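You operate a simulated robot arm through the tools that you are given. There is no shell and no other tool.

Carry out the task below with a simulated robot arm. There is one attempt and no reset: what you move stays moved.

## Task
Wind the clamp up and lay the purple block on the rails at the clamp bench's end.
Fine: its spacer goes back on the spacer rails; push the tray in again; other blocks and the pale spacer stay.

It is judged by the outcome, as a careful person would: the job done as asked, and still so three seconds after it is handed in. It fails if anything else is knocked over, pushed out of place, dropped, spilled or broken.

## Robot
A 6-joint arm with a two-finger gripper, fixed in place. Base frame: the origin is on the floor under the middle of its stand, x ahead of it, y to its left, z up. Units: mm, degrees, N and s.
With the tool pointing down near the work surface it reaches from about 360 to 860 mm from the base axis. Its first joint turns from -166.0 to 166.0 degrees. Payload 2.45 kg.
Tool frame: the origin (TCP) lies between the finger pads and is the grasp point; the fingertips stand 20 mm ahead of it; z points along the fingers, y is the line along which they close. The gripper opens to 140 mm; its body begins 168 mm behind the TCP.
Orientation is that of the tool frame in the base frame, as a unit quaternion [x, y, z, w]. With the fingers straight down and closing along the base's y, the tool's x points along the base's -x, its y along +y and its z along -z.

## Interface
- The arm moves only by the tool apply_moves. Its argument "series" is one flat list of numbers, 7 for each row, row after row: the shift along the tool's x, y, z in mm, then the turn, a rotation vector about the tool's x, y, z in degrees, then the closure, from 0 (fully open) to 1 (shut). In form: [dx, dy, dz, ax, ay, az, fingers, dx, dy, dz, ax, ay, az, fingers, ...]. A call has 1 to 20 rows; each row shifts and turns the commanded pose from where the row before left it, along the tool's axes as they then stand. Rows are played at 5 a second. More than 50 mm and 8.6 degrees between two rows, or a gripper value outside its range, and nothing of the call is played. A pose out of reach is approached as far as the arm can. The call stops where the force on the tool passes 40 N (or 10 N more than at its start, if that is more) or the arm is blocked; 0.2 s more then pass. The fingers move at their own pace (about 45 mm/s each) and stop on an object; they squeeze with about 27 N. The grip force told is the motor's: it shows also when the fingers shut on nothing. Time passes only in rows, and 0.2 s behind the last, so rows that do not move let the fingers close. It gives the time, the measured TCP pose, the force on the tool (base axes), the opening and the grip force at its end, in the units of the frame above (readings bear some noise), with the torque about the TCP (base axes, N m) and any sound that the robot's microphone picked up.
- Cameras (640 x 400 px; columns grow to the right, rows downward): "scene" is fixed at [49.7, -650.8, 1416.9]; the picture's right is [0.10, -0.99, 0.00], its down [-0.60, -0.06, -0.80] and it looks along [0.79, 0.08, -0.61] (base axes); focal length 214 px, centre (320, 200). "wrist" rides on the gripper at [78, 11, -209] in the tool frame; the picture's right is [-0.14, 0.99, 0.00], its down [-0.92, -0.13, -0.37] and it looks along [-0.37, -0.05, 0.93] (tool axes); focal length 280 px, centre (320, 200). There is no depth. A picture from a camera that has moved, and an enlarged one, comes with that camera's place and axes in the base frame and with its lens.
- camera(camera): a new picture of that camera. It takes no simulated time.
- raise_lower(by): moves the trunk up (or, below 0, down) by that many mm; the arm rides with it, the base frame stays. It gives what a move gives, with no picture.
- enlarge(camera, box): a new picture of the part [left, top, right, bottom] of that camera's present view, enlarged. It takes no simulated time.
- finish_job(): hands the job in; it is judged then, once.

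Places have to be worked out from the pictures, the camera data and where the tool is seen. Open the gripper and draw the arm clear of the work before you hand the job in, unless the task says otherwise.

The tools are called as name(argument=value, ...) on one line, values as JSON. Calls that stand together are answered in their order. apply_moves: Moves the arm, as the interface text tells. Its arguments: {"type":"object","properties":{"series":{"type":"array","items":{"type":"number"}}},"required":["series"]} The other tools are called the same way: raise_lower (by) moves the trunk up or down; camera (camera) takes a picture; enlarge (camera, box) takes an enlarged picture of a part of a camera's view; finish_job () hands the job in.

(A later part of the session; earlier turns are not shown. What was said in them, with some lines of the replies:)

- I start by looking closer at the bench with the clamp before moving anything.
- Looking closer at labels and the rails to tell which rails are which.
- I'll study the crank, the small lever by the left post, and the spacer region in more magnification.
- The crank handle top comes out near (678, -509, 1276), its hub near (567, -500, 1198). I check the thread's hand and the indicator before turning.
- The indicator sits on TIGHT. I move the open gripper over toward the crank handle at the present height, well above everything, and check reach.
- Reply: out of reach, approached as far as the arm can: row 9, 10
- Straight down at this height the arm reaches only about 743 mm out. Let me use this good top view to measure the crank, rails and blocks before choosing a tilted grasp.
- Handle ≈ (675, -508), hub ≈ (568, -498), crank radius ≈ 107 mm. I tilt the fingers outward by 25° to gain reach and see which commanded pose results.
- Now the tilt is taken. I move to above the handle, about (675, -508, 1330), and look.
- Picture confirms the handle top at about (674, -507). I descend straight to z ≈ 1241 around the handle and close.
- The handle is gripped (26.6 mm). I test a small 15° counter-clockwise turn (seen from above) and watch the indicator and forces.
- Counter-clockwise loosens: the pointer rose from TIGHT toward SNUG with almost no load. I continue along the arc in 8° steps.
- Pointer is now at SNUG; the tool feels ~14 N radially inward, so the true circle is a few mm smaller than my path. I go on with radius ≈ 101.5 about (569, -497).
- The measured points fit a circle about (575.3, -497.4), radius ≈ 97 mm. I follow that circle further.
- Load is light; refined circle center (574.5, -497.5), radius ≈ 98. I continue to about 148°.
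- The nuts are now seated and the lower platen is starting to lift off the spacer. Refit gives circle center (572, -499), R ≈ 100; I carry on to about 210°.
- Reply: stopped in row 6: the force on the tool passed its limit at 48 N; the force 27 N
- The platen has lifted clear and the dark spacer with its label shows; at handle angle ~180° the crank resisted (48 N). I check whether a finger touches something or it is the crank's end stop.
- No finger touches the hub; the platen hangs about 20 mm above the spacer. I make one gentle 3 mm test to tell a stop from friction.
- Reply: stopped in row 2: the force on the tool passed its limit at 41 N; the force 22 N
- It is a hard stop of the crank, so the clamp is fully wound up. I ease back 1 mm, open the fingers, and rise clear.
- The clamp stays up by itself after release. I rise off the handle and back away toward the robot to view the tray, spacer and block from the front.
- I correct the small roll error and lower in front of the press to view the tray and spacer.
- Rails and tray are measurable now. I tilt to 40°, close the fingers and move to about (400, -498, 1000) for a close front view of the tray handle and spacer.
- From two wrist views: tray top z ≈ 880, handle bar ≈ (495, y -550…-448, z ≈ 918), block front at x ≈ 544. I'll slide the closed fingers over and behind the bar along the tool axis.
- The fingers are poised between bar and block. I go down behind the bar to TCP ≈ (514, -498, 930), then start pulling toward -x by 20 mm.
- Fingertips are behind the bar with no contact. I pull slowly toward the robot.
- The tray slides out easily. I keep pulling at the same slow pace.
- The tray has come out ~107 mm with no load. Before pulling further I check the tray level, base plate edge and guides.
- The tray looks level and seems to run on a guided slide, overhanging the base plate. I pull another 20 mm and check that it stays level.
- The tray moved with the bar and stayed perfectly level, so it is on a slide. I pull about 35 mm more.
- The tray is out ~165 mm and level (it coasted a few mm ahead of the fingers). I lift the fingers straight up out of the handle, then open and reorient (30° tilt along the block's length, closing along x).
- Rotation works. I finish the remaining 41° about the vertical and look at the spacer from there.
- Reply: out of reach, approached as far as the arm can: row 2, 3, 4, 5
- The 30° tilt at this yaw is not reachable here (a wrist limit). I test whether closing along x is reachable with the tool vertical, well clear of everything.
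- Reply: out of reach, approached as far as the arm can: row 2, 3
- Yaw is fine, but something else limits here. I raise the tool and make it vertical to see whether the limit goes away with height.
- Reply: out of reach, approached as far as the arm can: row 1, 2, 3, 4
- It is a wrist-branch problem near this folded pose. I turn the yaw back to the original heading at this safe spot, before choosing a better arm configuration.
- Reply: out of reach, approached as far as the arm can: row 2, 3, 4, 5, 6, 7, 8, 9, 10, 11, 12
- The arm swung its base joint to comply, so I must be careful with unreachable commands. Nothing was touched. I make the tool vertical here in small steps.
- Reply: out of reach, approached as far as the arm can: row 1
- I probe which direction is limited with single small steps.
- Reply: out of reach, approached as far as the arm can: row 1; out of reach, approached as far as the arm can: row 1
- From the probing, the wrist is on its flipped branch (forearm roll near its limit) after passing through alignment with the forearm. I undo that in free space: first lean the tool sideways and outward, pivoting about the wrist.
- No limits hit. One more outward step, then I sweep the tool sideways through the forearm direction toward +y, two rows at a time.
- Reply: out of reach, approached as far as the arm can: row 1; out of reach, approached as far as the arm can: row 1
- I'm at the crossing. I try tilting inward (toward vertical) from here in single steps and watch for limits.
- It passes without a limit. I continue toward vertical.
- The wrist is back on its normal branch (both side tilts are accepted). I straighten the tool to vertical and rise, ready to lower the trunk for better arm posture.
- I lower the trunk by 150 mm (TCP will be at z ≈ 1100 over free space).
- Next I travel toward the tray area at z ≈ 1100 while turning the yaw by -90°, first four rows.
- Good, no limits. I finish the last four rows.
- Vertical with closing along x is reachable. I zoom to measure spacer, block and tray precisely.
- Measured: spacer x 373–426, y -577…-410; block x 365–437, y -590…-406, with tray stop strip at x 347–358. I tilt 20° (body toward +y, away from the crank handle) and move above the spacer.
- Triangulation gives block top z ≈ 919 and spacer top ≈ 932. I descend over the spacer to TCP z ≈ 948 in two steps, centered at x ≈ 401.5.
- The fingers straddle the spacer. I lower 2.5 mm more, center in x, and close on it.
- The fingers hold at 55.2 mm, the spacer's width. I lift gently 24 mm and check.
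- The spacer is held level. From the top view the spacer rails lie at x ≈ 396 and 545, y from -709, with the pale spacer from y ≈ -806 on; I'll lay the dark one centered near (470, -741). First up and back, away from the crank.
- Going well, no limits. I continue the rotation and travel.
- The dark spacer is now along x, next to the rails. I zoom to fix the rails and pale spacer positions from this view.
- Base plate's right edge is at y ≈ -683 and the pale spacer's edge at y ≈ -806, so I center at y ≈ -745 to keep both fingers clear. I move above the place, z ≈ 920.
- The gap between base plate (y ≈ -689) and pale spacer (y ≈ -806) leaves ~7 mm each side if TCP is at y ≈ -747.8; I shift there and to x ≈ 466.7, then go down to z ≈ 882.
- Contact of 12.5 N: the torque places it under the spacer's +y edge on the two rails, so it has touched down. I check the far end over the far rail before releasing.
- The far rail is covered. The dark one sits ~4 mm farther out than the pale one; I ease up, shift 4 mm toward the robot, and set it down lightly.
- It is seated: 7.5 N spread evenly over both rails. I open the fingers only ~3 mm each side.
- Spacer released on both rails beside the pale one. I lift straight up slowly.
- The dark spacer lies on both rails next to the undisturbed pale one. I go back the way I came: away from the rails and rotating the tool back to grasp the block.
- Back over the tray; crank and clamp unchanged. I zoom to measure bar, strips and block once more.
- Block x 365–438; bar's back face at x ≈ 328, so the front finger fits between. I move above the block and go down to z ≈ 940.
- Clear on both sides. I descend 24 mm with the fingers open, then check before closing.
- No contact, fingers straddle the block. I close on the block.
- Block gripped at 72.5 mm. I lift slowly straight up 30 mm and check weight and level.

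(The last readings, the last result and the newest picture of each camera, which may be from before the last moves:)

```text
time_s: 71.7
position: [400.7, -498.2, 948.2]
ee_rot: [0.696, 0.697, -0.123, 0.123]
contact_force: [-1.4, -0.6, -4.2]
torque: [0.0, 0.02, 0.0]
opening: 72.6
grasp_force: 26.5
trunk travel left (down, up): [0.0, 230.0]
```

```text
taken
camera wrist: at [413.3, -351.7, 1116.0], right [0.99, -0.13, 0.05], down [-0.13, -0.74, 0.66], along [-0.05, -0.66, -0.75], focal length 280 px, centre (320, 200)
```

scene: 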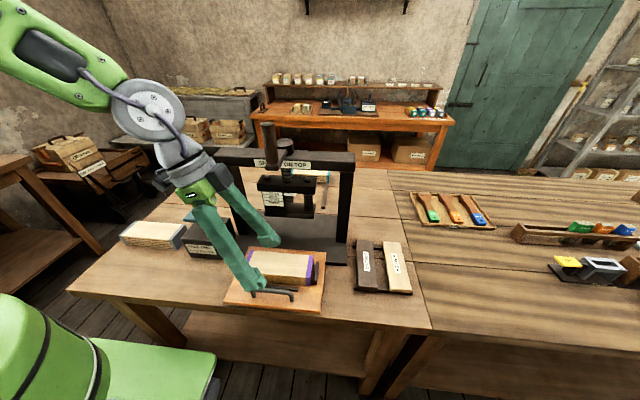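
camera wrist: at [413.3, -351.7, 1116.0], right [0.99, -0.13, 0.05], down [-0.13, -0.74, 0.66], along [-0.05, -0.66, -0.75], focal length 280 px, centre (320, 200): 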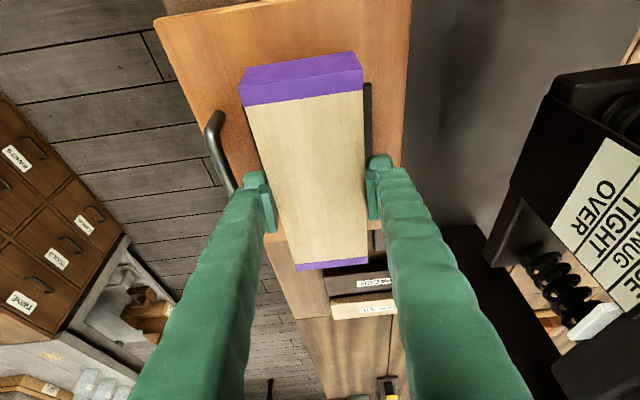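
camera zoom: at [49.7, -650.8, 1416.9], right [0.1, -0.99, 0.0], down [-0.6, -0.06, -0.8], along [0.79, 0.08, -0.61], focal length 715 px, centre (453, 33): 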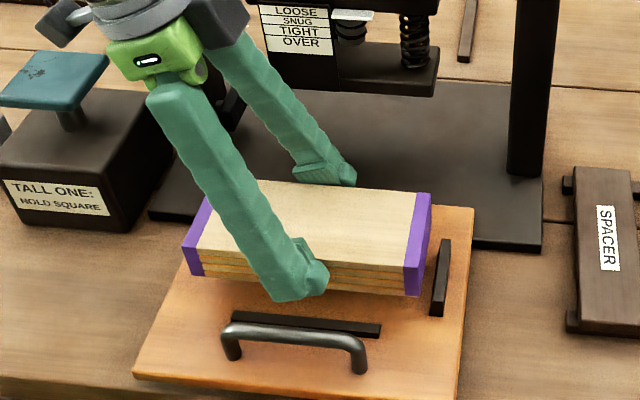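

Block is held firmly (~4 N). I back off toward the robot and up, then start the transfer with rotation, watching for limits.

apply_moves(series=[-8.55, -17.5, -23.5, 0, 0, 0, 1, -8.55, -17.5, -23.5, 0, 0, 0, 1, -8.55, -17.5, -23.5, 0, 0, 0, 1, -8.55, -17.5, -23.5, 0, 0, 0, 1])

apply_moves(series=[33.63, 11.1, -16.5, -2.565, 0, -7.048, 1, 31.97, 15.87, -15.89, -2.565, 0, -7.048, 1, 29.74, 20.36, -15.08, -2.565, 0, -7.048, 1, 26.98, 24.51, -14.08, -2.565, 0, -7.048, 1])

camera(camera="scene")

```text
time_s: 72.7
position: [331.0, -497.1, 1047.2]
ee_rot: [0.696, 0.696, -0.123, 0.123]
contact_force: [-1.0, -0.3, -2.2]
torque: [-0.01, 0.04, 0.03]
opening: 72.5
grasp_force: 26.9
trunk travel left (down, up): [0.0, 230.0]
```

```text
time_s: 73.7
position: [376.1, -346.3, 1063.5]
ee_rot: [0.492, 0.853, -0.088, 0.15]
contact_force: [0.0, -0.6, -3.0]
torque: [-0.04, -0.01, -0.06]
opening: 72.7
grasp_force: 27.7
trunk travel left (down, up): [0.0, 230.0]
```

```text
taken
```

scene: 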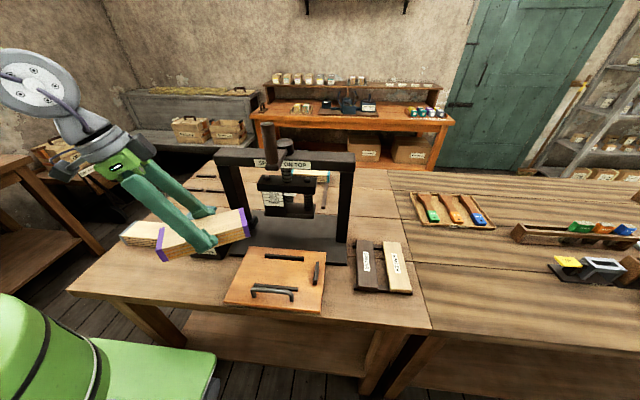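

Clear so far. I continue the transfer.

apply_moves(series=[23.73, 28.24, -12.89, -2.565, 0, -7.048, 1, 20.05, 31.48, -11.56, -2.565, 0, -7.048, 1, 16.0, 34.19, -10.08, -2.565, 0, -7.048, 1, 11.66, 36.31, -8.5, -2.565, 0, -7.048, 1])

apply_moves(series=[-14.71, 41.3, 8.01, -2.565, 0, -7.048, 1, -19.64, 38.8, 9.81, -2.565, 0, -7.048, 1, -24.23, 35.62, 11.48, -2.565, 0, -7.048, 1, -28.38, 31.83, 12.99, -2.565, 0, -7.048, 1])

apply_moves(series=[-32.03, 27.5, 14.32, 0, 0, 0, 1, -32.03, 27.5, 14.32, 0, 0, 0, 1, -32.03, 27.5, 14.32, 0, 0, 0, 1])

camera(camera="wrist")

camera(camera="scene")

```text
time_s: 74.7
position: [420.2, -199.0, 1078.1]
ee_rot: [0.254, 0.952, -0.046, 0.167]
contact_force: [-0.6, 0.3, -2.8]
torque: [-0.02, 0.02, 0.01]
opening: 72.4
grasp_force: 27.2
trunk travel left (down, up): [0.0, 230.0]
```

```text
time_s: 75.7
position: [561.2, -89.9, 1067.5]
ee_rot: [-0.001, 0.985, -0.001, 0.173]
contact_force: [-0.8, -0.5, -2.8]
torque: [-0.01, 0.02, 0.03]
opening: 72.3
grasp_force: 27.2
trunk travel left (down, up): [0.0, 230.0]
```

```text
time_s: 76.5
position: [665.2, -8.1, 1061.8]
ee_rot: [0.0, 0.985, -0.001, 0.173]
contact_force: [-0.1, -0.6, -2.2]
torque: [0.01, -0.03, 0.0]
opening: 72.5
grasp_force: 26.7
trunk travel left (down, up): [0.0, 230.0]
```

```text
taken
camera wrist: at [521.0, 5.2, 1231.0], right [0.13, 0.99, 0.04], down [0.74, -0.13, 0.66], along [0.66, -0.05, -0.75], focal length 280 px, centre (320, 200)
```

wrist: 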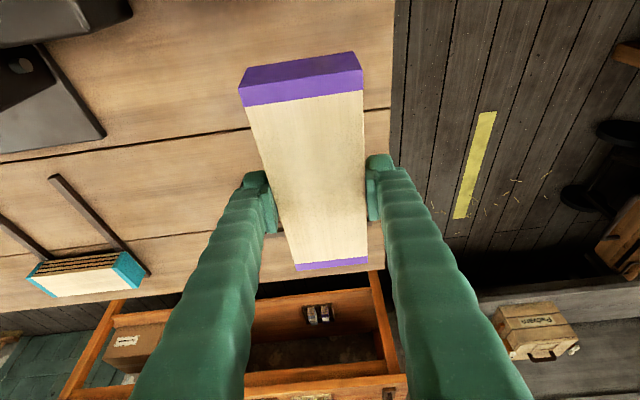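

```text
taken
```

scene: 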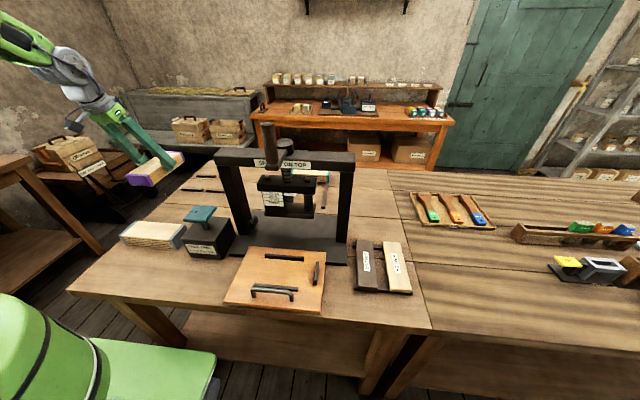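

The block is now along x. End rails: near one x ≈ 811, far one x ≈ 937, outer pair y -22…80, top ≈ 849. I move toward above the outer pair.

apply_moves(series=[-25.1, 6.27, 30.75, 0, 0, 0, 1, -25.1, 6.27, 30.75, 0, 0, 0, 1, -25.1, 6.27, 30.75, 0, 0, 0, 1, -25.1, 6.27, 30.75, 0, 0, 0, 1])

camera(camera="wrist")

enlarge(camera="scene", box=[110, 110, 260, 220])

```text
time_s: 77.5
position: [802.3, 17.4, 978.3]
ee_rot: [0.001, 0.985, -0.001, 0.172]
contact_force: [-0.4, -0.2, -3.0]
torque: [0.04, 0.0, 0.01]
opening: 72.5
grasp_force: 27.0
trunk travel left (down, up): [0.0, 230.0]
```

```text
taken
camera wrist: at [658.3, 30.3, 1147.6], right [0.13, 0.99, 0.04], down [0.74, -0.13, 0.66], along [0.66, -0.05, -0.75], focal length 280 px, centre (320, 200)
```

wrist: 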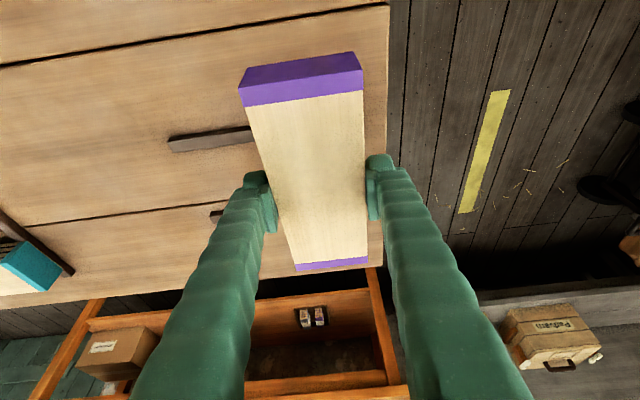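

```text
3.64 times, centred on (185, 165) of scene
camera zoom: at [49.7, -650.8, 1416.9], right [0.1, -0.99, 0.0], down [-0.6, -0.06, -0.8], along [0.79, 0.08, -0.61], focal length 780 px, centre (811, 327)
```

zoom: 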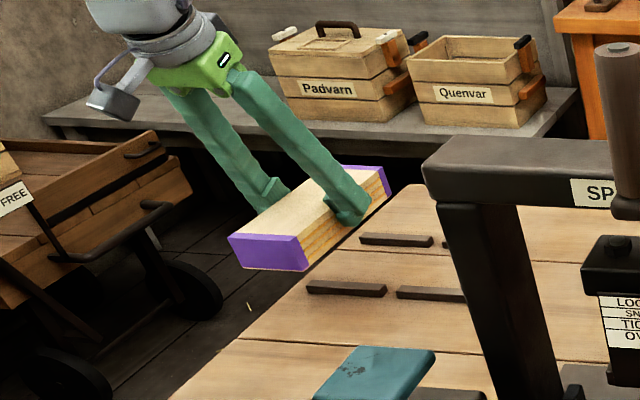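

Near rail x ≈ 808, far rail x ≈ 926. I go to about (866, 29, 930) above the outer pair.

apply_moves(series=[-14.4, 3.87, 22.4, 0, 0, 0, 1, -14.4, 3.87, 22.4, 0, 0, 0, 1, -14.4, 3.87, 22.4, 0, 0, 0, 1])

camera(camera="wrist")

enlarge(camera="scene", box=[140, 130, 260, 220])

```text
time_s: 78.3
position: [866.0, 29.8, 929.1]
ee_rot: [0.0, 0.985, -0.001, 0.173]
contact_force: [-0.5, 1.0, -3.2]
torque: [-0.02, -0.05, 0.02]
opening: 72.4
grasp_force: 26.7
trunk travel left (down, up): [0.0, 230.0]
```

```text
taken
camera wrist: at [721.2, 42.0, 1099.5], right [0.13, 0.99, 0.05], down [0.74, -0.13, 0.66], along [0.66, -0.05, -0.75], focal length 280 px, centre (320, 200)
```

wrist: 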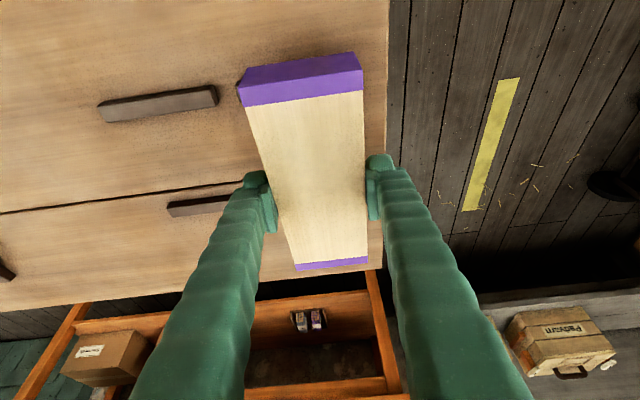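

```text
4.44 times, centred on (200, 175) of scene
camera zoom: at [49.7, -650.8, 1416.9], right [0.1, -0.99, 0.0], down [-0.6, -0.06, -0.8], along [0.79, 0.08, -0.61], focal length 953 px, centre (853, 311)
```

zoom: 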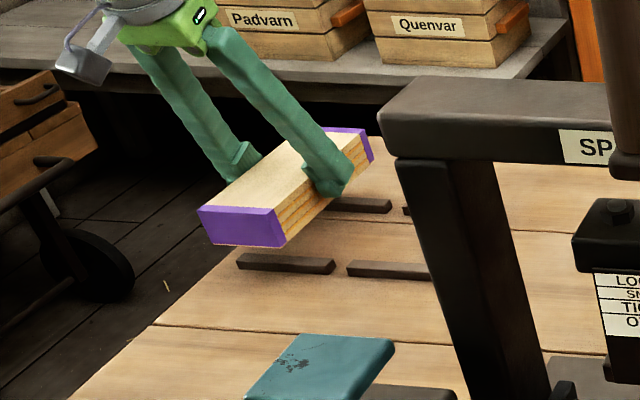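

Combining views consistently puts the rail tops at z ≈ 858, the outer pair at x ≈ 804.5 and 926, y -28…74, center ≈ (865, 23). I shift there and descend to z ≈ 905.

apply_moves(series=[3.48, -7.6, -1.27, 0, 0, 0, 1, 4.1, 0, 11.3, 0, 0, 0, 1, 4.1, 0, 11.3, 0, 0, 0, 1])

camera(camera="wrist")

enlarge(camera="scene", box=[160, 140, 240, 210])

```text
time_s: 79.1
position: [862.5, 21.6, 906.2]
ee_rot: [0.0, 0.985, -0.001, 0.173]
contact_force: [-0.1, -0.7, -2.3]
torque: [-0.02, -0.02, 0.02]
opening: 72.4
grasp_force: 27.0
trunk travel left (down, up): [0.0, 230.0]
```

```text
taken
camera wrist: at [717.9, 33.6, 1075.5], right [0.13, 0.99, 0.04], down [0.74, -0.13, 0.66], along [0.66, -0.05, -0.75], focal length 280 px, centre (320, 200)
```

wrist: 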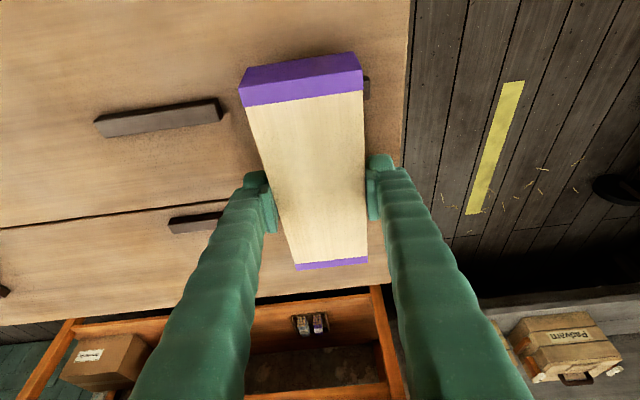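

```text
5.71 times, centred on (200, 175) of scene
camera zoom: at [49.7, -650.8, 1416.9], right [0.1, -0.99, 0.0], down [-0.6, -0.06, -0.8], along [0.79, 0.08, -0.61], focal length 1226 px, centre (1006, 343)
```

zoom: 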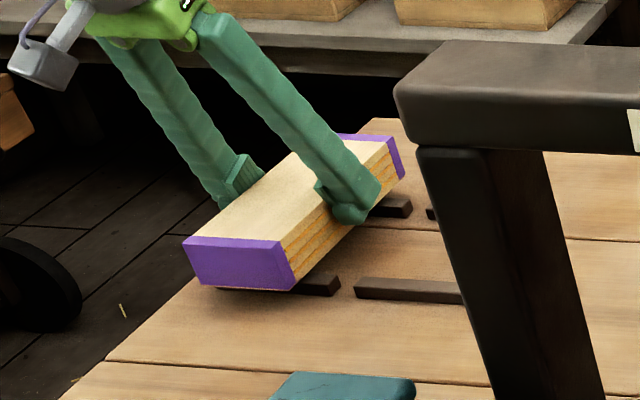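

The block is centered over the outer pair. I lower in small steps to touch down.

apply_moves(series=[2.4, 0, 6.58, 0, 0, 0, 1])

apply_moves(series=[0.86, 0, 2.35, 0, 0, 0, 1])

apply_moves(series=[0.68, 0, 1.88, 0, 0, 0, 1])

```text
time_s: 79.5
position: [861.2, 21.3, 898.7]
ee_rot: [0.0, 0.985, -0.001, 0.172]
contact_force: [-0.3, -0.2, -3.8]
torque: [0.01, 0.0, -0.04]
opening: 72.4
grasp_force: 27.2
trunk travel left (down, up): [0.0, 230.0]
```

```text
time_s: 79.9
position: [862.9, 20.2, 897.7]
ee_rot: [0.0, 0.985, -0.001, 0.175]
contact_force: [-1.5, -0.1, 4.2]
torque: [0.07, -0.39, 0.0]
opening: 72.5
grasp_force: 26.8
trunk travel left (down, up): [0.0, 230.0]
```

```text
time_s: 80.3
position: [861.9, 21.4, 899.0]
ee_rot: [0.001, 0.985, -0.001, 0.175]
contact_force: [-2.0, -1.3, 16.2]
torque: [0.03, 0.64, -0.02]
opening: 72.4
grasp_force: 26.6
trunk travel left (down, up): [0.0, 230.0]
```

Both rails are touched (torque swapped sign as the second rail took load). I ease up 1.5 mm and open the fingers gently.

apply_moves(series=[-0.55, 0, -1.5, 0, 0, 0, 1])

apply_moves(series=[0, 0, 0, 0, 0, 0, 0.47, 0, 0, 0, 0, 0, 0, 0.45, 0, 0, 0, 0, 0, 0, 0.43, 0, 0, 0, 0, 0, 0, 0.41, 0, 0, 0, 0, 0, 0, 0.41])

camera(camera="wrist")

enlarge(camera="scene", box=[160, 140, 240, 210])

```text
time_s: 80.7
position: [861.7, 21.0, 899.0]
ee_rot: [0.001, 0.985, -0.001, 0.174]
contact_force: [2.3, -0.7, 13.5]
torque: [-0.01, -0.03, 0.01]
opening: 72.3
grasp_force: 27.3
trunk travel left (down, up): [0.0, 230.0]
```

```text
time_s: 81.9
position: [861.2, 21.4, 897.8]
ee_rot: [0.0, 0.985, -0.001, 0.173]
contact_force: [-0.8, -0.3, 0.5]
torque: [0.03, 0.0, 0.0]
opening: 82.7
grasp_force: 0.0
trunk travel left (down, up): [0.0, 230.0]
```

```text
taken
camera wrist: at [717.5, 33.7, 1066.1], right [0.13, 0.99, 0.05], down [0.74, -0.13, 0.66], along [0.66, -0.05, -0.75], focal length 280 px, centre (320, 200)
```

wrist: 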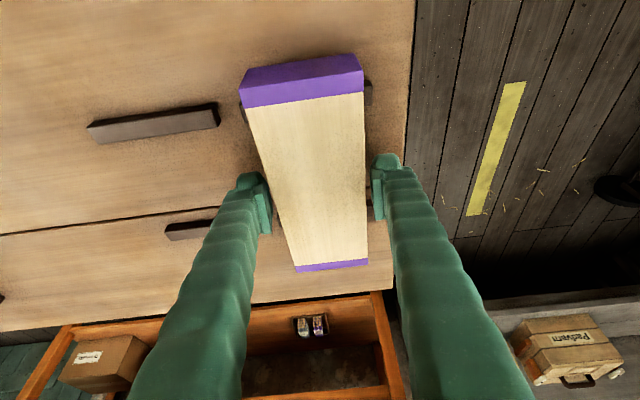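

```text
5.71 times, centred on (200, 175) of scene
camera zoom: at [49.7, -650.8, 1416.9], right [0.1, -0.99, 0.0], down [-0.6, -0.06, -0.8], along [0.79, 0.08, -0.61], focal length 1226 px, centre (1006, 343)
```

zoom: 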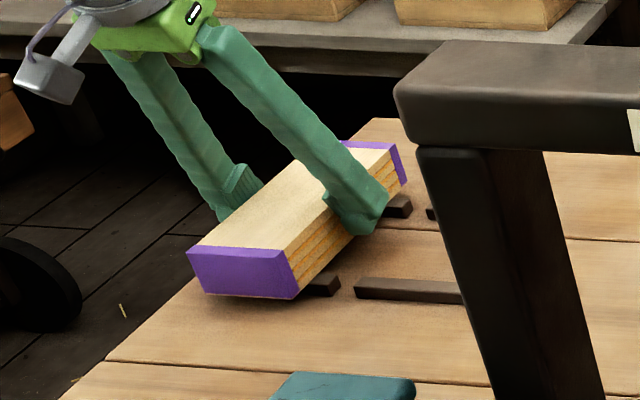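

The block rests on both rails. I lift the fingers straight up and check it.

apply_moves(series=[-2.05, 0, -5.64, 0, 0, 0, 0.41, -4.1, 0, -11.28, 0, 0, 0, 0.41, -6.84, 0, -18.8, 0, 0, 0, 0.4, -6.84, 0, -18.8, 0, 0, 0, 0.4, -10.3, 0, -28.2, 0, 0, 0, 0.4])

camera(camera="wrist")

enlarge(camera="wrist", box=[200, 40, 420, 240])

enlarge(camera="scene", box=[150, 130, 250, 210])

```text
time_s: 83.1
position: [861.4, 21.0, 985.0]
ee_rot: [0.0, 0.985, -0.001, 0.173]
contact_force: [0.8, -0.1, 0.9]
torque: [-0.01, 0.03, 0.02]
opening: 84.1
grasp_force: 0.1
trunk travel left (down, up): [0.0, 230.0]
```

```text
taken
camera wrist: at [717.6, 33.6, 1154.7], right [0.13, 0.99, 0.05], down [0.74, -0.13, 0.66], along [0.66, -0.05, -0.75], focal length 280 px, centre (320, 200)
```

wrist: 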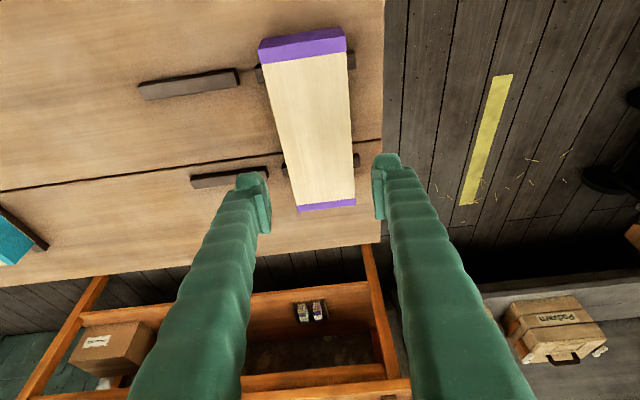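

```text
2.00 times, centred on (310, 140) of wrist
camera zoom: at [717.6, 33.6, 1154.7], right [0.13, 0.99, 0.05], down [0.74, -0.13, 0.66], along [0.66, -0.05, -0.75], focal length 561 px, centre (340, 320)
```

zoom: 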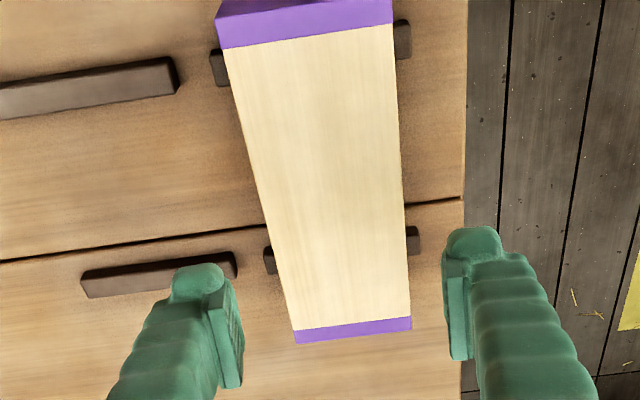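

```text
5.00 times, centred on (200, 170) of scene
camera zoom: at [49.7, -650.8, 1416.9], right [0.1, -0.99, 0.0], down [-0.6, -0.06, -0.8], along [0.79, 0.08, -0.61], focal length 1072 px, centre (920, 350)
```

zoom: 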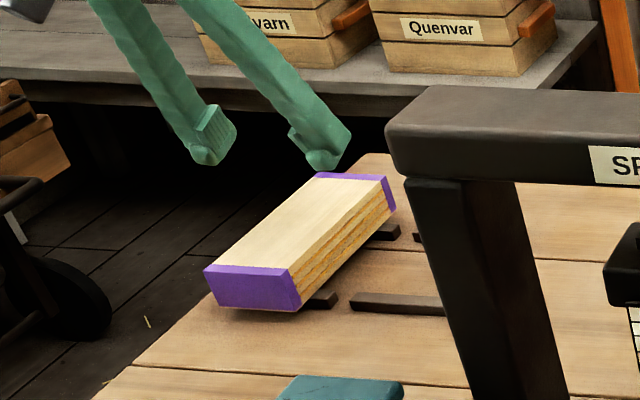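

The block lies square on the outer end rails. Next I return to the tray handle side, fingers closed, high and clear of everything.

apply_moves(series=[-12.8, 0, -35.2, 0, 0, 0, 0.6, -12.8, 0, -35.2, 0, 0, 0, 0.8, 35.1, -13.9, -13.45, 0, 0, 0, 1, 35.1, -13.9, -13.45, 0, 0, 0, 1, 35.1, -13.9, -13.45, 0, 0, 0, 1, 35.1, -13.9, -13.45, 0, 0, 0, 1, 35.1, -13.9, -13.45, 0, 0, 0, 1, 35.1, -13.9, -13.45, 0, 0, 0, 1, 35.1, -13.9, -13.45, 0, 0, 0, 1, 35.1, -13.9, -13.45, 0, 0, 0, 1])

apply_moves(series=[25.3, -22, -12.4, 0, 0, 0, 1, 25.3, -22, -12.4, 0, 0, 0, 1, 25.3, -22, -12.4, 0, 0, 0, 1, 25.3, -22, -12.4, 0, 0, 0, 1, 25.3, -22, -12.4, 0, 0, 0, 1])

```text
time_s: 85.3
position: [561.0, -89.2, 1065.2]
ee_rot: [0.0, 0.985, -0.001, 0.174]
contact_force: [0.3, 0.4, -0.3]
torque: [0.02, 0.03, 0.0]
opening: 0.0
grasp_force: 27.2
trunk travel left (down, up): [0.0, 230.0]
```

```text
time_s: 86.5
position: [421.6, -200.5, 1080.5]
ee_rot: [0.001, 0.985, -0.001, 0.172]
contact_force: [-0.1, 0.1, 0.5]
torque: [-0.01, -0.02, -0.03]
opening: 0.1
grasp_force: 27.0
trunk travel left (down, up): [0.0, 230.0]
```

No limits so far; I continue to the front of the tray.

apply_moves(series=[19.9, -33.3, -3.7, 0, 0, 0, 1, 19.9, -33.3, -3.7, 0, 0, 0, 1, 19.9, -33.3, -3.7, 0, 0, 0, 1])

apply_moves(series=[19.9, -33.3, -3.7, 0, 0, 0, 1, 19.9, -33.3, -3.7, 0, 0, 0, 1, 19.9, -33.3, -3.7, 0, 0, 0, 1])

apply_moves(series=[10.4, -32.7, 14, 0, 0, 0, 1, 10.4, -32.7, 14, 0, 0, 0, 1, 10.4, -32.7, 14, 0, 0, 0, 1])

camera(camera="scene")

camera(camera="wrist")

```text
time_s: 87.3
position: [362.0, -298.2, 1069.4]
ee_rot: [0.0, 0.985, -0.002, 0.173]
contact_force: [-0.3, 0.7, -0.2]
torque: [0.01, 0.02, 0.0]
opening: 0.1
grasp_force: 27.1
trunk travel left (down, up): [0.0, 230.0]
```

```text
time_s: 88.1
position: [301.1, -398.2, 1059.6]
ee_rot: [0.0, 0.985, -0.001, 0.173]
contact_force: [0.6, 0.4, 0.6]
torque: [-0.03, -0.03, -0.01]
opening: 0.0
grasp_force: 26.8
trunk travel left (down, up): [0.0, 230.0]
```

```text
time_s: 88.9
position: [285.7, -497.6, 1011.4]
ee_rot: [0.001, 0.985, -0.002, 0.173]
contact_force: [0.0, -0.1, 0.5]
torque: [-0.03, 0.02, -0.01]
opening: 0.0
grasp_force: 27.2
trunk travel left (down, up): [0.0, 230.0]
```

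```text
taken
```

scene: 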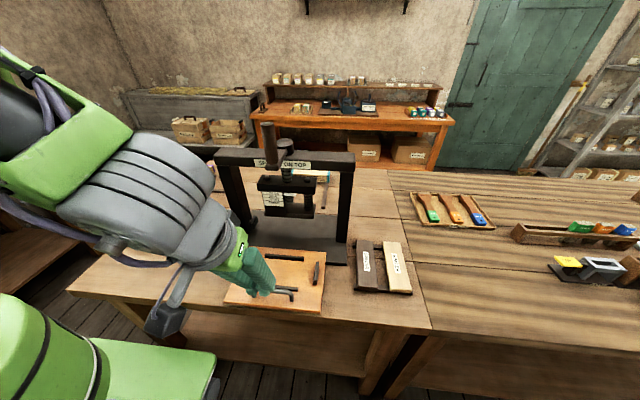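

```text
taken
camera wrist: at [141.6, -485.4, 1180.4], right [0.13, 0.99, 0.04], down [0.74, -0.13, 0.66], along [0.66, -0.05, -0.75], focal length 280 px, centre (320, 200)
```

wrist: 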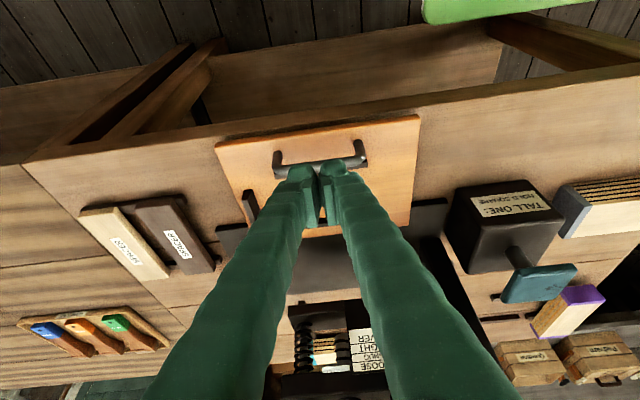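

In place before the tray. I zoom on the handle to locate the bar for pushing.

enlarge(camera="wrist", box=[200, 100, 440, 250])

```text
2.67 times, centred on (320, 175) of wrist
camera zoom: at [141.6, -485.4, 1180.4], right [0.13, 0.99, 0.04], down [0.74, -0.13, 0.66], along [0.66, -0.05, -0.75], focal length 748 px, centre (320, 267)
```

zoom: 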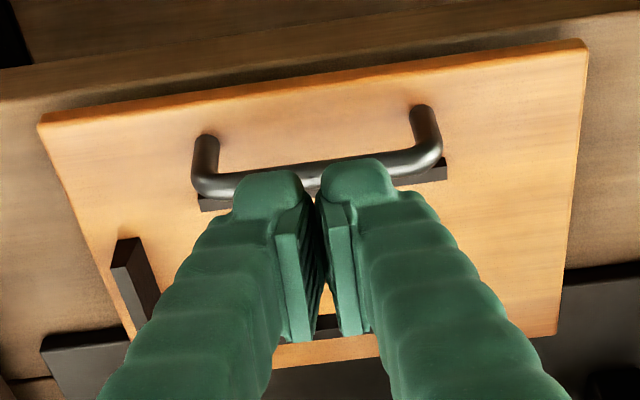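

The bar is at x ≈ 323, z ≈ 917. I tilt to 40° so the wrist stays clear of the crank, and lower the closed fingers in front of the bar.

apply_moves(series=[0, 0, 0, 0, -6.67, 0, 1, 0, 0, 0, 0, -6.67, 0, 1, 0, 0, 0, 0, -6.66, 0, 1])

apply_moves(series=[21.3, -0.47, 25.4, 0, 0, 0, 1, 21.3, -0.47, 25.4, 0, 0, 0, 1, 21.3, -0.47, 25.4, 0, 0, 0, 1])

enlarge(camera="scene", box=[210, 210, 340, 320])

camera(camera="wrist")

```text
time_s: 89.7
position: [285.7, -497.9, 1011.4]
ee_rot: [-0.001, 0.94, -0.001, 0.342]
contact_force: [-0.6, 0.4, -0.2]
torque: [0.0, 0.04, -0.01]
opening: 0.0
grasp_force: 26.8
trunk travel left (down, up): [0.0, 230.0]
```

```text
time_s: 90.5
position: [287.1, -498.0, 912.6]
ee_rot: [-0.001, 0.94, 0.0, 0.342]
contact_force: [-0.5, 0.6, 0.2]
torque: [-0.05, -0.03, -0.02]
opening: 0.0
grasp_force: 27.2
trunk travel left (down, up): [0.0, 230.0]
```

```text
3.64 times, centred on (275, 265) of scene
camera zoom: at [49.7, -650.8, 1416.9], right [0.1, -0.99, 0.0], down [-0.6, -0.06, -0.8], along [0.79, 0.08, -0.61], focal length 780 px, centre (484, -36)
```

zoom: 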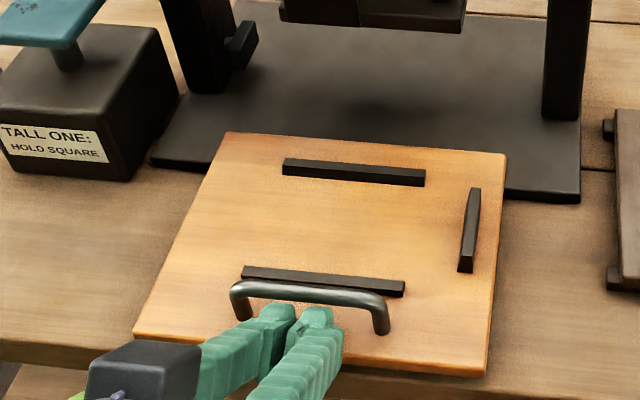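

```text
taken
camera wrist: at [93.4, -486.4, 1021.2], right [0.11, 0.99, 0.09], down [0.47, -0.13, 0.87], along [0.88, -0.05, -0.48], focal length 280 px, centre (320, 200)
```

wrist: 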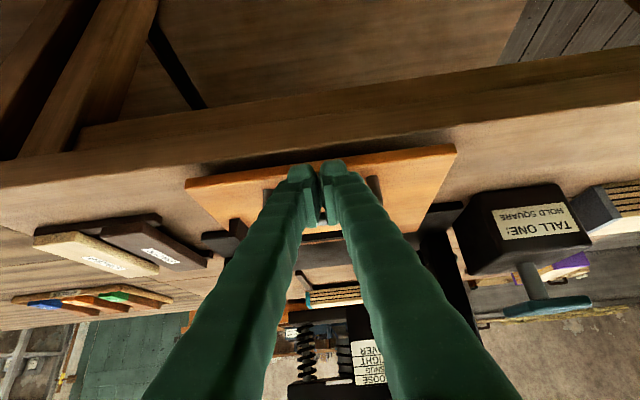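

Fingers are in front of the bar. I push toward +x slowly and check the contact.

apply_moves(series=[-6.13, 0, 5.14, 0, 0, 0, 1, -6.13, 0, 5.14, 0, 0, 0, 1, -6.13, 0, 5.14, 0, 0, 0, 1, -6.13, 0, 5.14, 0, 0, 0, 1])

enlarge(camera="scene", box=[210, 210, 340, 320])

enlarge(camera="wrist", box=[220, 120, 420, 260])

```text
time_s: 91.5
position: [318.5, -498.4, 911.6]
ee_rot: [0.0, 0.94, -0.001, 0.342]
contact_force: [-0.2, 0.7, 0.1]
torque: [0.05, -0.01, 0.06]
opening: 0.0
grasp_force: 26.6
trunk travel left (down, up): [0.0, 230.0]
```

```text
3.64 times, centred on (275, 265) of scene
camera zoom: at [49.7, -650.8, 1416.9], right [0.1, -0.99, 0.0], down [-0.6, -0.06, -0.8], along [0.79, 0.08, -0.61], focal length 780 px, centre (484, -36)
```

zoom: 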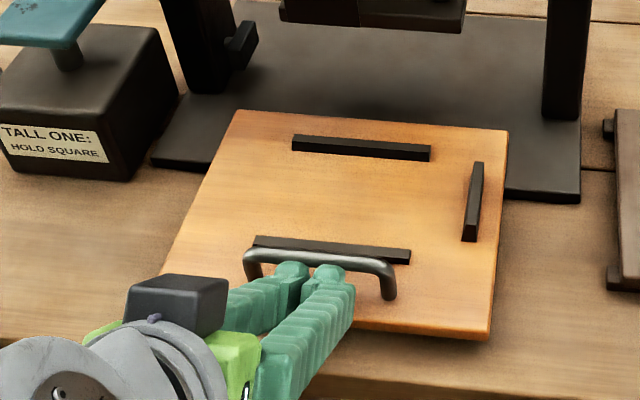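

```text
2.86 times, centred on (320, 190) of wrist
camera zoom: at [124.4, -486.7, 1021.2], right [0.11, 0.99, 0.09], down [0.47, -0.13, 0.87], along [0.88, -0.05, -0.48], focal length 801 px, centre (320, 229)
```

zoom: 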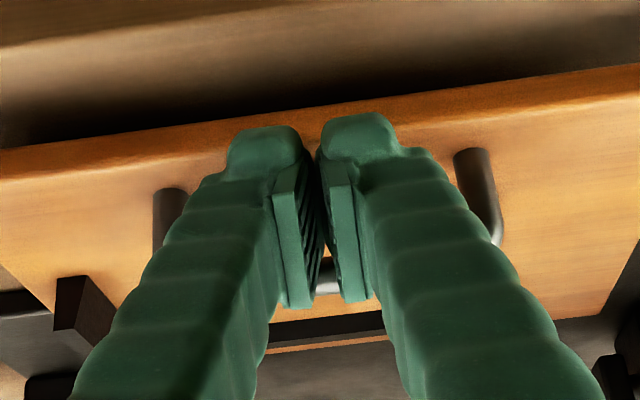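

The tray moves in with the push. I continue steadily.

apply_moves(series=[-6.13, 0, 5.14, 0, 0, 0, 1, -6.13, 0, 5.14, 0, 0, 0, 1, -6.13, 0, 5.14, 0, 0, 0, 1, -6.13, 0, 5.14, 0, 0, 0, 1, -6.13, 0, 5.14, 0, 0, 0, 1, -6.13, 0, 5.14, 0, 0, 0, 1, -6.13, 0, 5.14, 0, 0, 0, 1, -6.13, 0, 5.14, 0, 0, 0, 1])

enlarge(camera="scene", box=[210, 160, 360, 300])

```text
time_s: 93.3
position: [381.3, -499.9, 912.0]
ee_rot: [0.0, 0.94, -0.001, 0.341]
contact_force: [0.3, 0.7, -0.1]
torque: [-0.01, 0.0, -0.02]
opening: 0.0
grasp_force: 26.9
trunk travel left (down, up): [0.0, 230.0]
```

```text
2.86 times, centred on (285, 230) of scene
camera zoom: at [49.7, -650.8, 1416.9], right [0.1, -0.99, 0.0], down [-0.6, -0.06, -0.8], along [0.79, 0.08, -0.61], focal length 613 px, centre (420, 114)
```

zoom: 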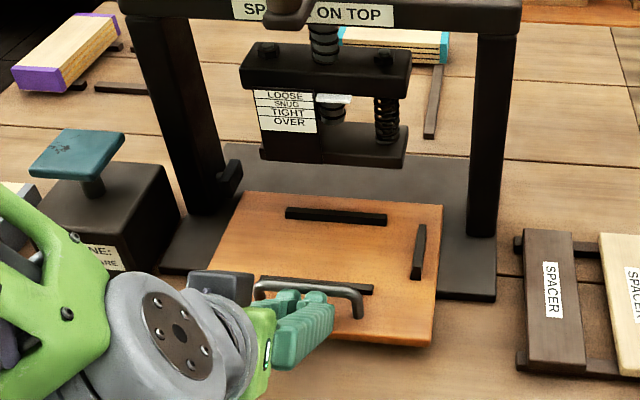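

All clear. I push on at the same pace.

apply_moves(series=[-6.13, 0, 5.14, 0, 0, 0, 1, -6.13, 0, 5.14, 0, 0, 0, 1, -6.13, 0, 5.14, 0, 0, 0, 1, -6.13, 0, 5.14, 0, 0, 0, 1, -6.13, 0, 5.14, 0, 0, 0, 1, -6.13, 0, 5.14, 0, 0, 0, 1, -6.13, 0, 5.14, 0, 0, 0, 1])

enlarge(camera="scene", box=[210, 160, 360, 300])

enlarge(camera="wrist", box=[200, 60, 440, 240])

```text
time_s: 94.9
position: [436.5, -497.6, 912.1]
ee_rot: [0.001, 0.94, -0.001, 0.341]
contact_force: [0.0, -0.1, -0.2]
torque: [0.0, -0.02, 0.01]
opening: 0.0
grasp_force: 26.8
trunk travel left (down, up): [0.0, 230.0]
```

```text
2.86 times, centred on (285, 230) of scene
camera zoom: at [49.7, -650.8, 1416.9], right [0.1, -0.99, 0.0], down [-0.6, -0.06, -0.8], along [0.79, 0.08, -0.61], focal length 613 px, centre (420, 114)
```

zoom: 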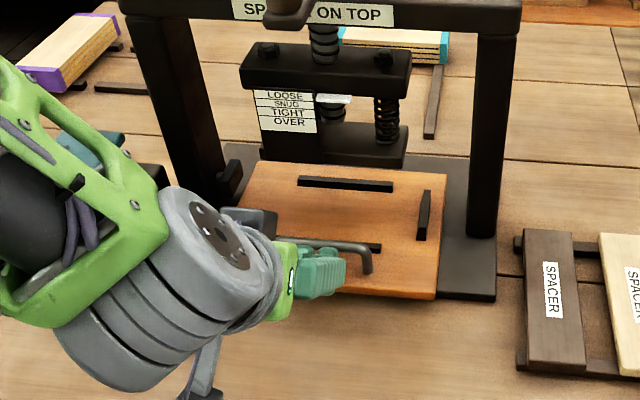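

```text
2.22 times, centred on (320, 150) of wrist
camera zoom: at [243.2, -486.3, 1021.6], right [0.11, 0.99, 0.09], down [0.47, -0.13, 0.87], along [0.88, -0.05, -0.48], focal length 623 px, centre (320, 311)
```

zoom: 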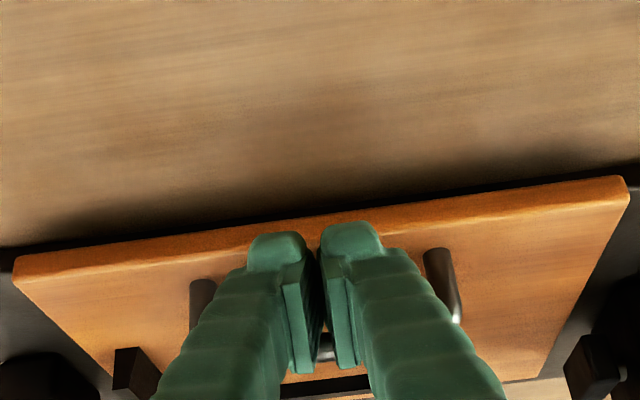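

Nearly in. I slow to 4 mm per row for the last stretch.

apply_moves(series=[-3.06, 0, 2.57, 0, 0, 0, 1, -3.06, 0, 2.57, 0, 0, 0, 1, -3.06, 0, 2.57, 0, 0, 0, 1, -3.06, 0, 2.57, 0, 0, 0, 1, -3.06, 0, 2.57, 0, 0, 0, 1, -3.06, 0, 2.57, 0, 0, 0, 1, -3.06, 0, 2.57, 0, 0, 0, 1])

enlarge(camera="scene", box=[240, 180, 340, 270])

```text
time_s: 96.5
position: [463.7, -498.7, 911.0]
ee_rot: [0.0, 0.94, -0.002, 0.342]
contact_force: [-22.9, 2.0, 2.5]
torque: [0.05, -0.1, 0.04]
opening: 6.0
grasp_force: 29.4
trunk travel left (down, up): [0.0, 230.0]
```

```text
4.44 times, centred on (290, 225) of scene
camera zoom: at [49.7, -650.8, 1416.9], right [0.1, -0.99, 0.0], down [-0.6, -0.06, -0.8], along [0.79, 0.08, -0.61], focal length 953 px, centre (453, 89)
```

zoom: 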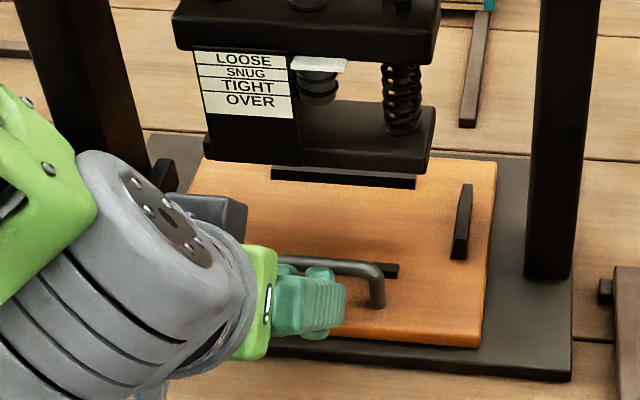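

The tray reached its end stop (23 N), and matches its original place in the picture. I back the fingers off the handle and then rise.

apply_moves(series=[6.13, 0, -5.14, 0, 0, 0, 1, 15.3, 0, -12.9, 0, 0, 0, 1, 23, 0, -19.3, 0, 0, 0, 1, 30.6, 0, -25.7, 0, 0, 0, 1])

enlarge(camera="scene", box=[240, 180, 340, 270])

camera(camera="wrist")

```text
time_s: 97.5
position: [368.4, -497.6, 910.9]
ee_rot: [0.0, 0.94, -0.002, 0.341]
contact_force: [0.0, 0.1, 0.1]
torque: [0.0, 0.0, 0.03]
opening: 0.0
grasp_force: 29.6
trunk travel left (down, up): [0.0, 230.0]
```

```text
4.44 times, centred on (290, 225) of scene
camera zoom: at [49.7, -650.8, 1416.9], right [0.1, -0.99, 0.0], down [-0.6, -0.06, -0.8], along [0.79, 0.08, -0.61], focal length 953 px, centre (453, 89)
```

zoom: 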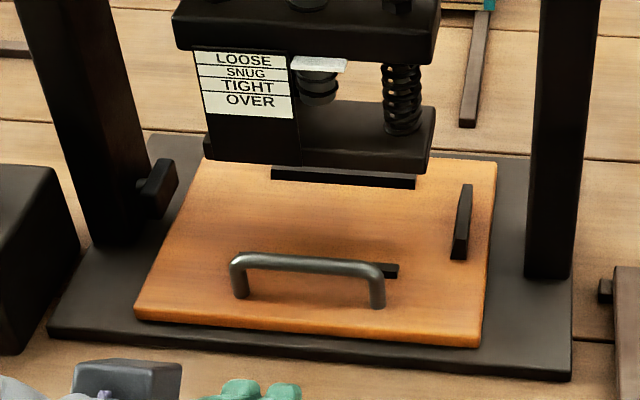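

```text
taken
camera wrist: at [173.8, -485.4, 1021.4], right [0.11, 0.99, 0.09], down [0.47, -0.13, 0.87], along [0.88, -0.05, -0.48], focal length 280 px, centre (320, 200)
```

wrist: 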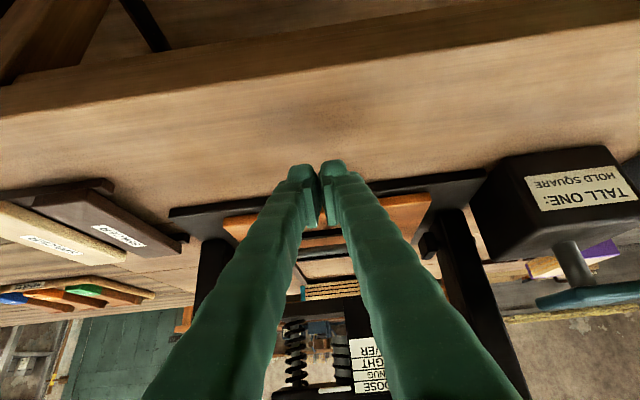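

Tray is back exactly where it started. I raise the arm clear toward the robot and open the gripper.

apply_moves(series=[-12.7, 0, -33.8, 0, 0, 0, 1, -12.7, 0, -33.8, 0, 0, 0, 1, -12.7, 0, -33.8, 0, 0, 0, 0.8, -12.7, 0, -33.8, 0, 0, 0, 0.5, -12.7, 0, -33.8, 0, 0, 0, 0.2, 0, 0, 0, 0, 0, 0, 0, 0, 0, 0, 0, 0, 0, 0, 0, 0, 0, 0, 0, 0, 0])

camera(camera="scene")

camera(camera="wrist")

```text
time_s: 99.3
position: [307.2, -498.6, 1082.5]
ee_rot: [-0.001, 0.94, 0.0, 0.342]
contact_force: [0.2, 0.4, -0.5]
torque: [-0.03, 0.06, -0.03]
opening: 119.6
grasp_force: 0.0
trunk travel left (down, up): [0.0, 230.0]
```

```text
taken
```

scene: 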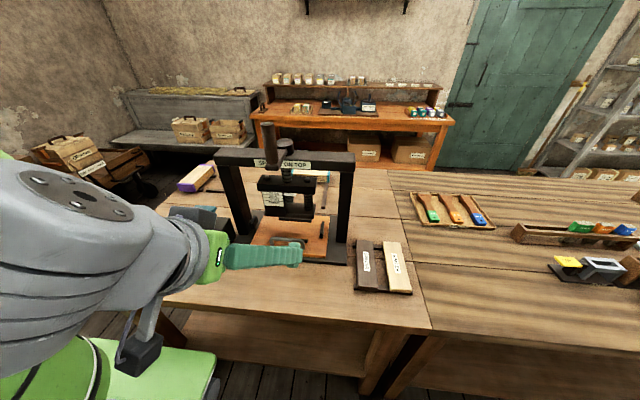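

```text
taken
camera wrist: at [113.9, -486.4, 1191.6], right [0.11, 0.99, 0.09], down [0.47, -0.13, 0.87], along [0.88, -0.05, -0.48], focal length 280 px, centre (320, 200)
```

wrist: 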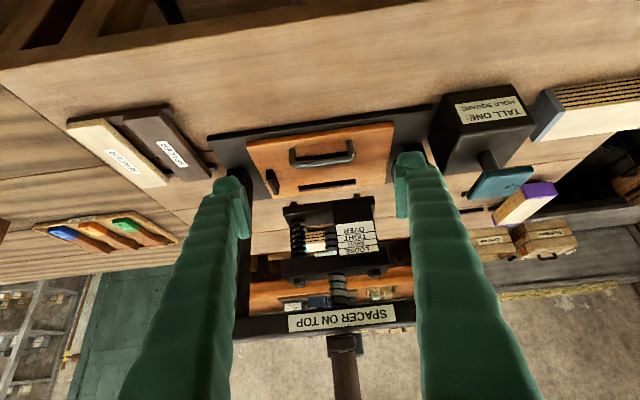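

Final checks by zooming on the press, the spacers and the block on the end rails.

enlarge(camera="scene", box=[220, 110, 360, 220])

enlarge(camera="scene", box=[330, 220, 440, 310])

enlarge(camera="scene", box=[160, 140, 240, 210])

enlarge(camera="wrist", box=[420, 60, 640, 240])

```text
3.64 times, centred on (290, 165) of scene
camera zoom: at [49.7, -650.8, 1416.9], right [0.1, -0.99, 0.0], down [-0.6, -0.06, -0.8], along [0.79, 0.08, -0.61], focal length 780 px, centre (429, 327)
```

zoom: 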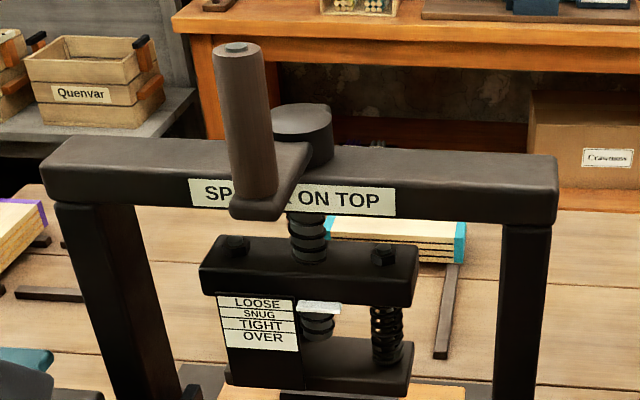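

```text
4.44 times, centred on (385, 265) of scene
camera zoom: at [49.7, -650.8, 1416.9], right [0.1, -0.99, 0.0], down [-0.6, -0.06, -0.8], along [0.79, 0.08, -0.61], focal length 953 px, centre (31, -89)
```

zoom: 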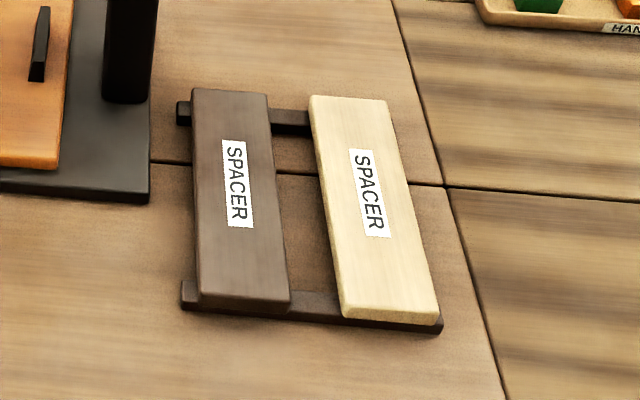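

```text
5.71 times, centred on (200, 175) of scene
camera zoom: at [49.7, -650.8, 1416.9], right [0.1, -0.99, 0.0], down [-0.6, -0.06, -0.8], along [0.79, 0.08, -0.61], focal length 1226 px, centre (1006, 343)
```

zoom: 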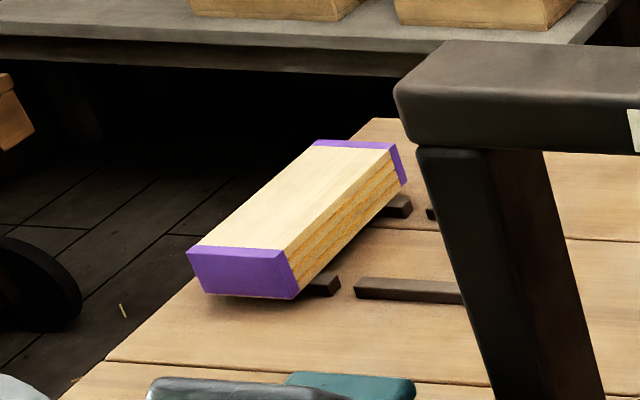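

```text
2.22 times, centred on (530, 150) of wrist
camera zoom: at [113.9, -486.4, 1191.6], right [0.11, 0.99, 0.09], down [0.47, -0.13, 0.87], along [0.88, -0.05, -0.48], focal length 623 px, centre (-147, 311)
```

zoom: 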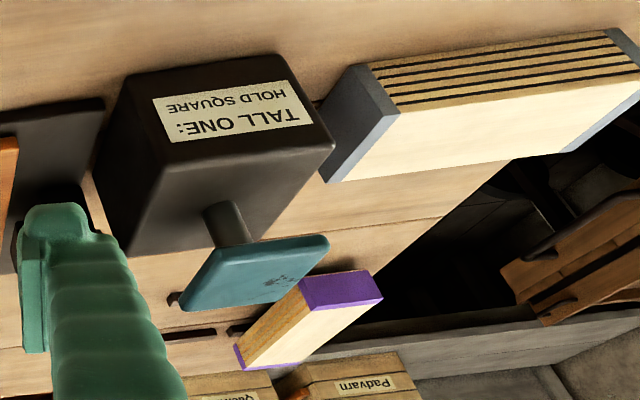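

All is in place: the clamp is wound up and holding, the dark spacer lies on its rails beside the untouched pale one, the purple block sits on the bench-end rails, and the tray is in. The arm is clear with the gripper open, so I hand in.

finish_job()

```text
The job is handed in.
```

I wound the clamp up, laid the purple block on the bench-end rails, put its spacer back on the spacer rails and pushed the tray in. The job is handed in; I have not seen the verdict.

- **Clamp:** I turned the crank counter-clockwise until it hit a hard stop at about half a turn. The platen hung roughly 20 mm above the spacer, the pointer read LOOSE, and it held on its own after I let go.
- **Purple block:** There are two pairs of rails at that end of the bench, and I chose the outer pair. It lies square on both rails, with them showing evenly on each side.
- **Dark spacer:** It is back on the spacer rails beside the pale one.
- **Tray:** I pushed it in until it met its stop. In the scene picture it lines up with where it started.
- **Other items:** The pale spacer, the other blocks and the "TALL ONE" weight look untouched in the final pictures.

While I was reorienting the arm to pick up the spacer, a run of unreachable commands made it swing sideways over the "TALL ONE" weight. It had nothing in the gripper, stayed above everything on the bench, and no contact force registered.

The arm is clear of the work with the gripper open.
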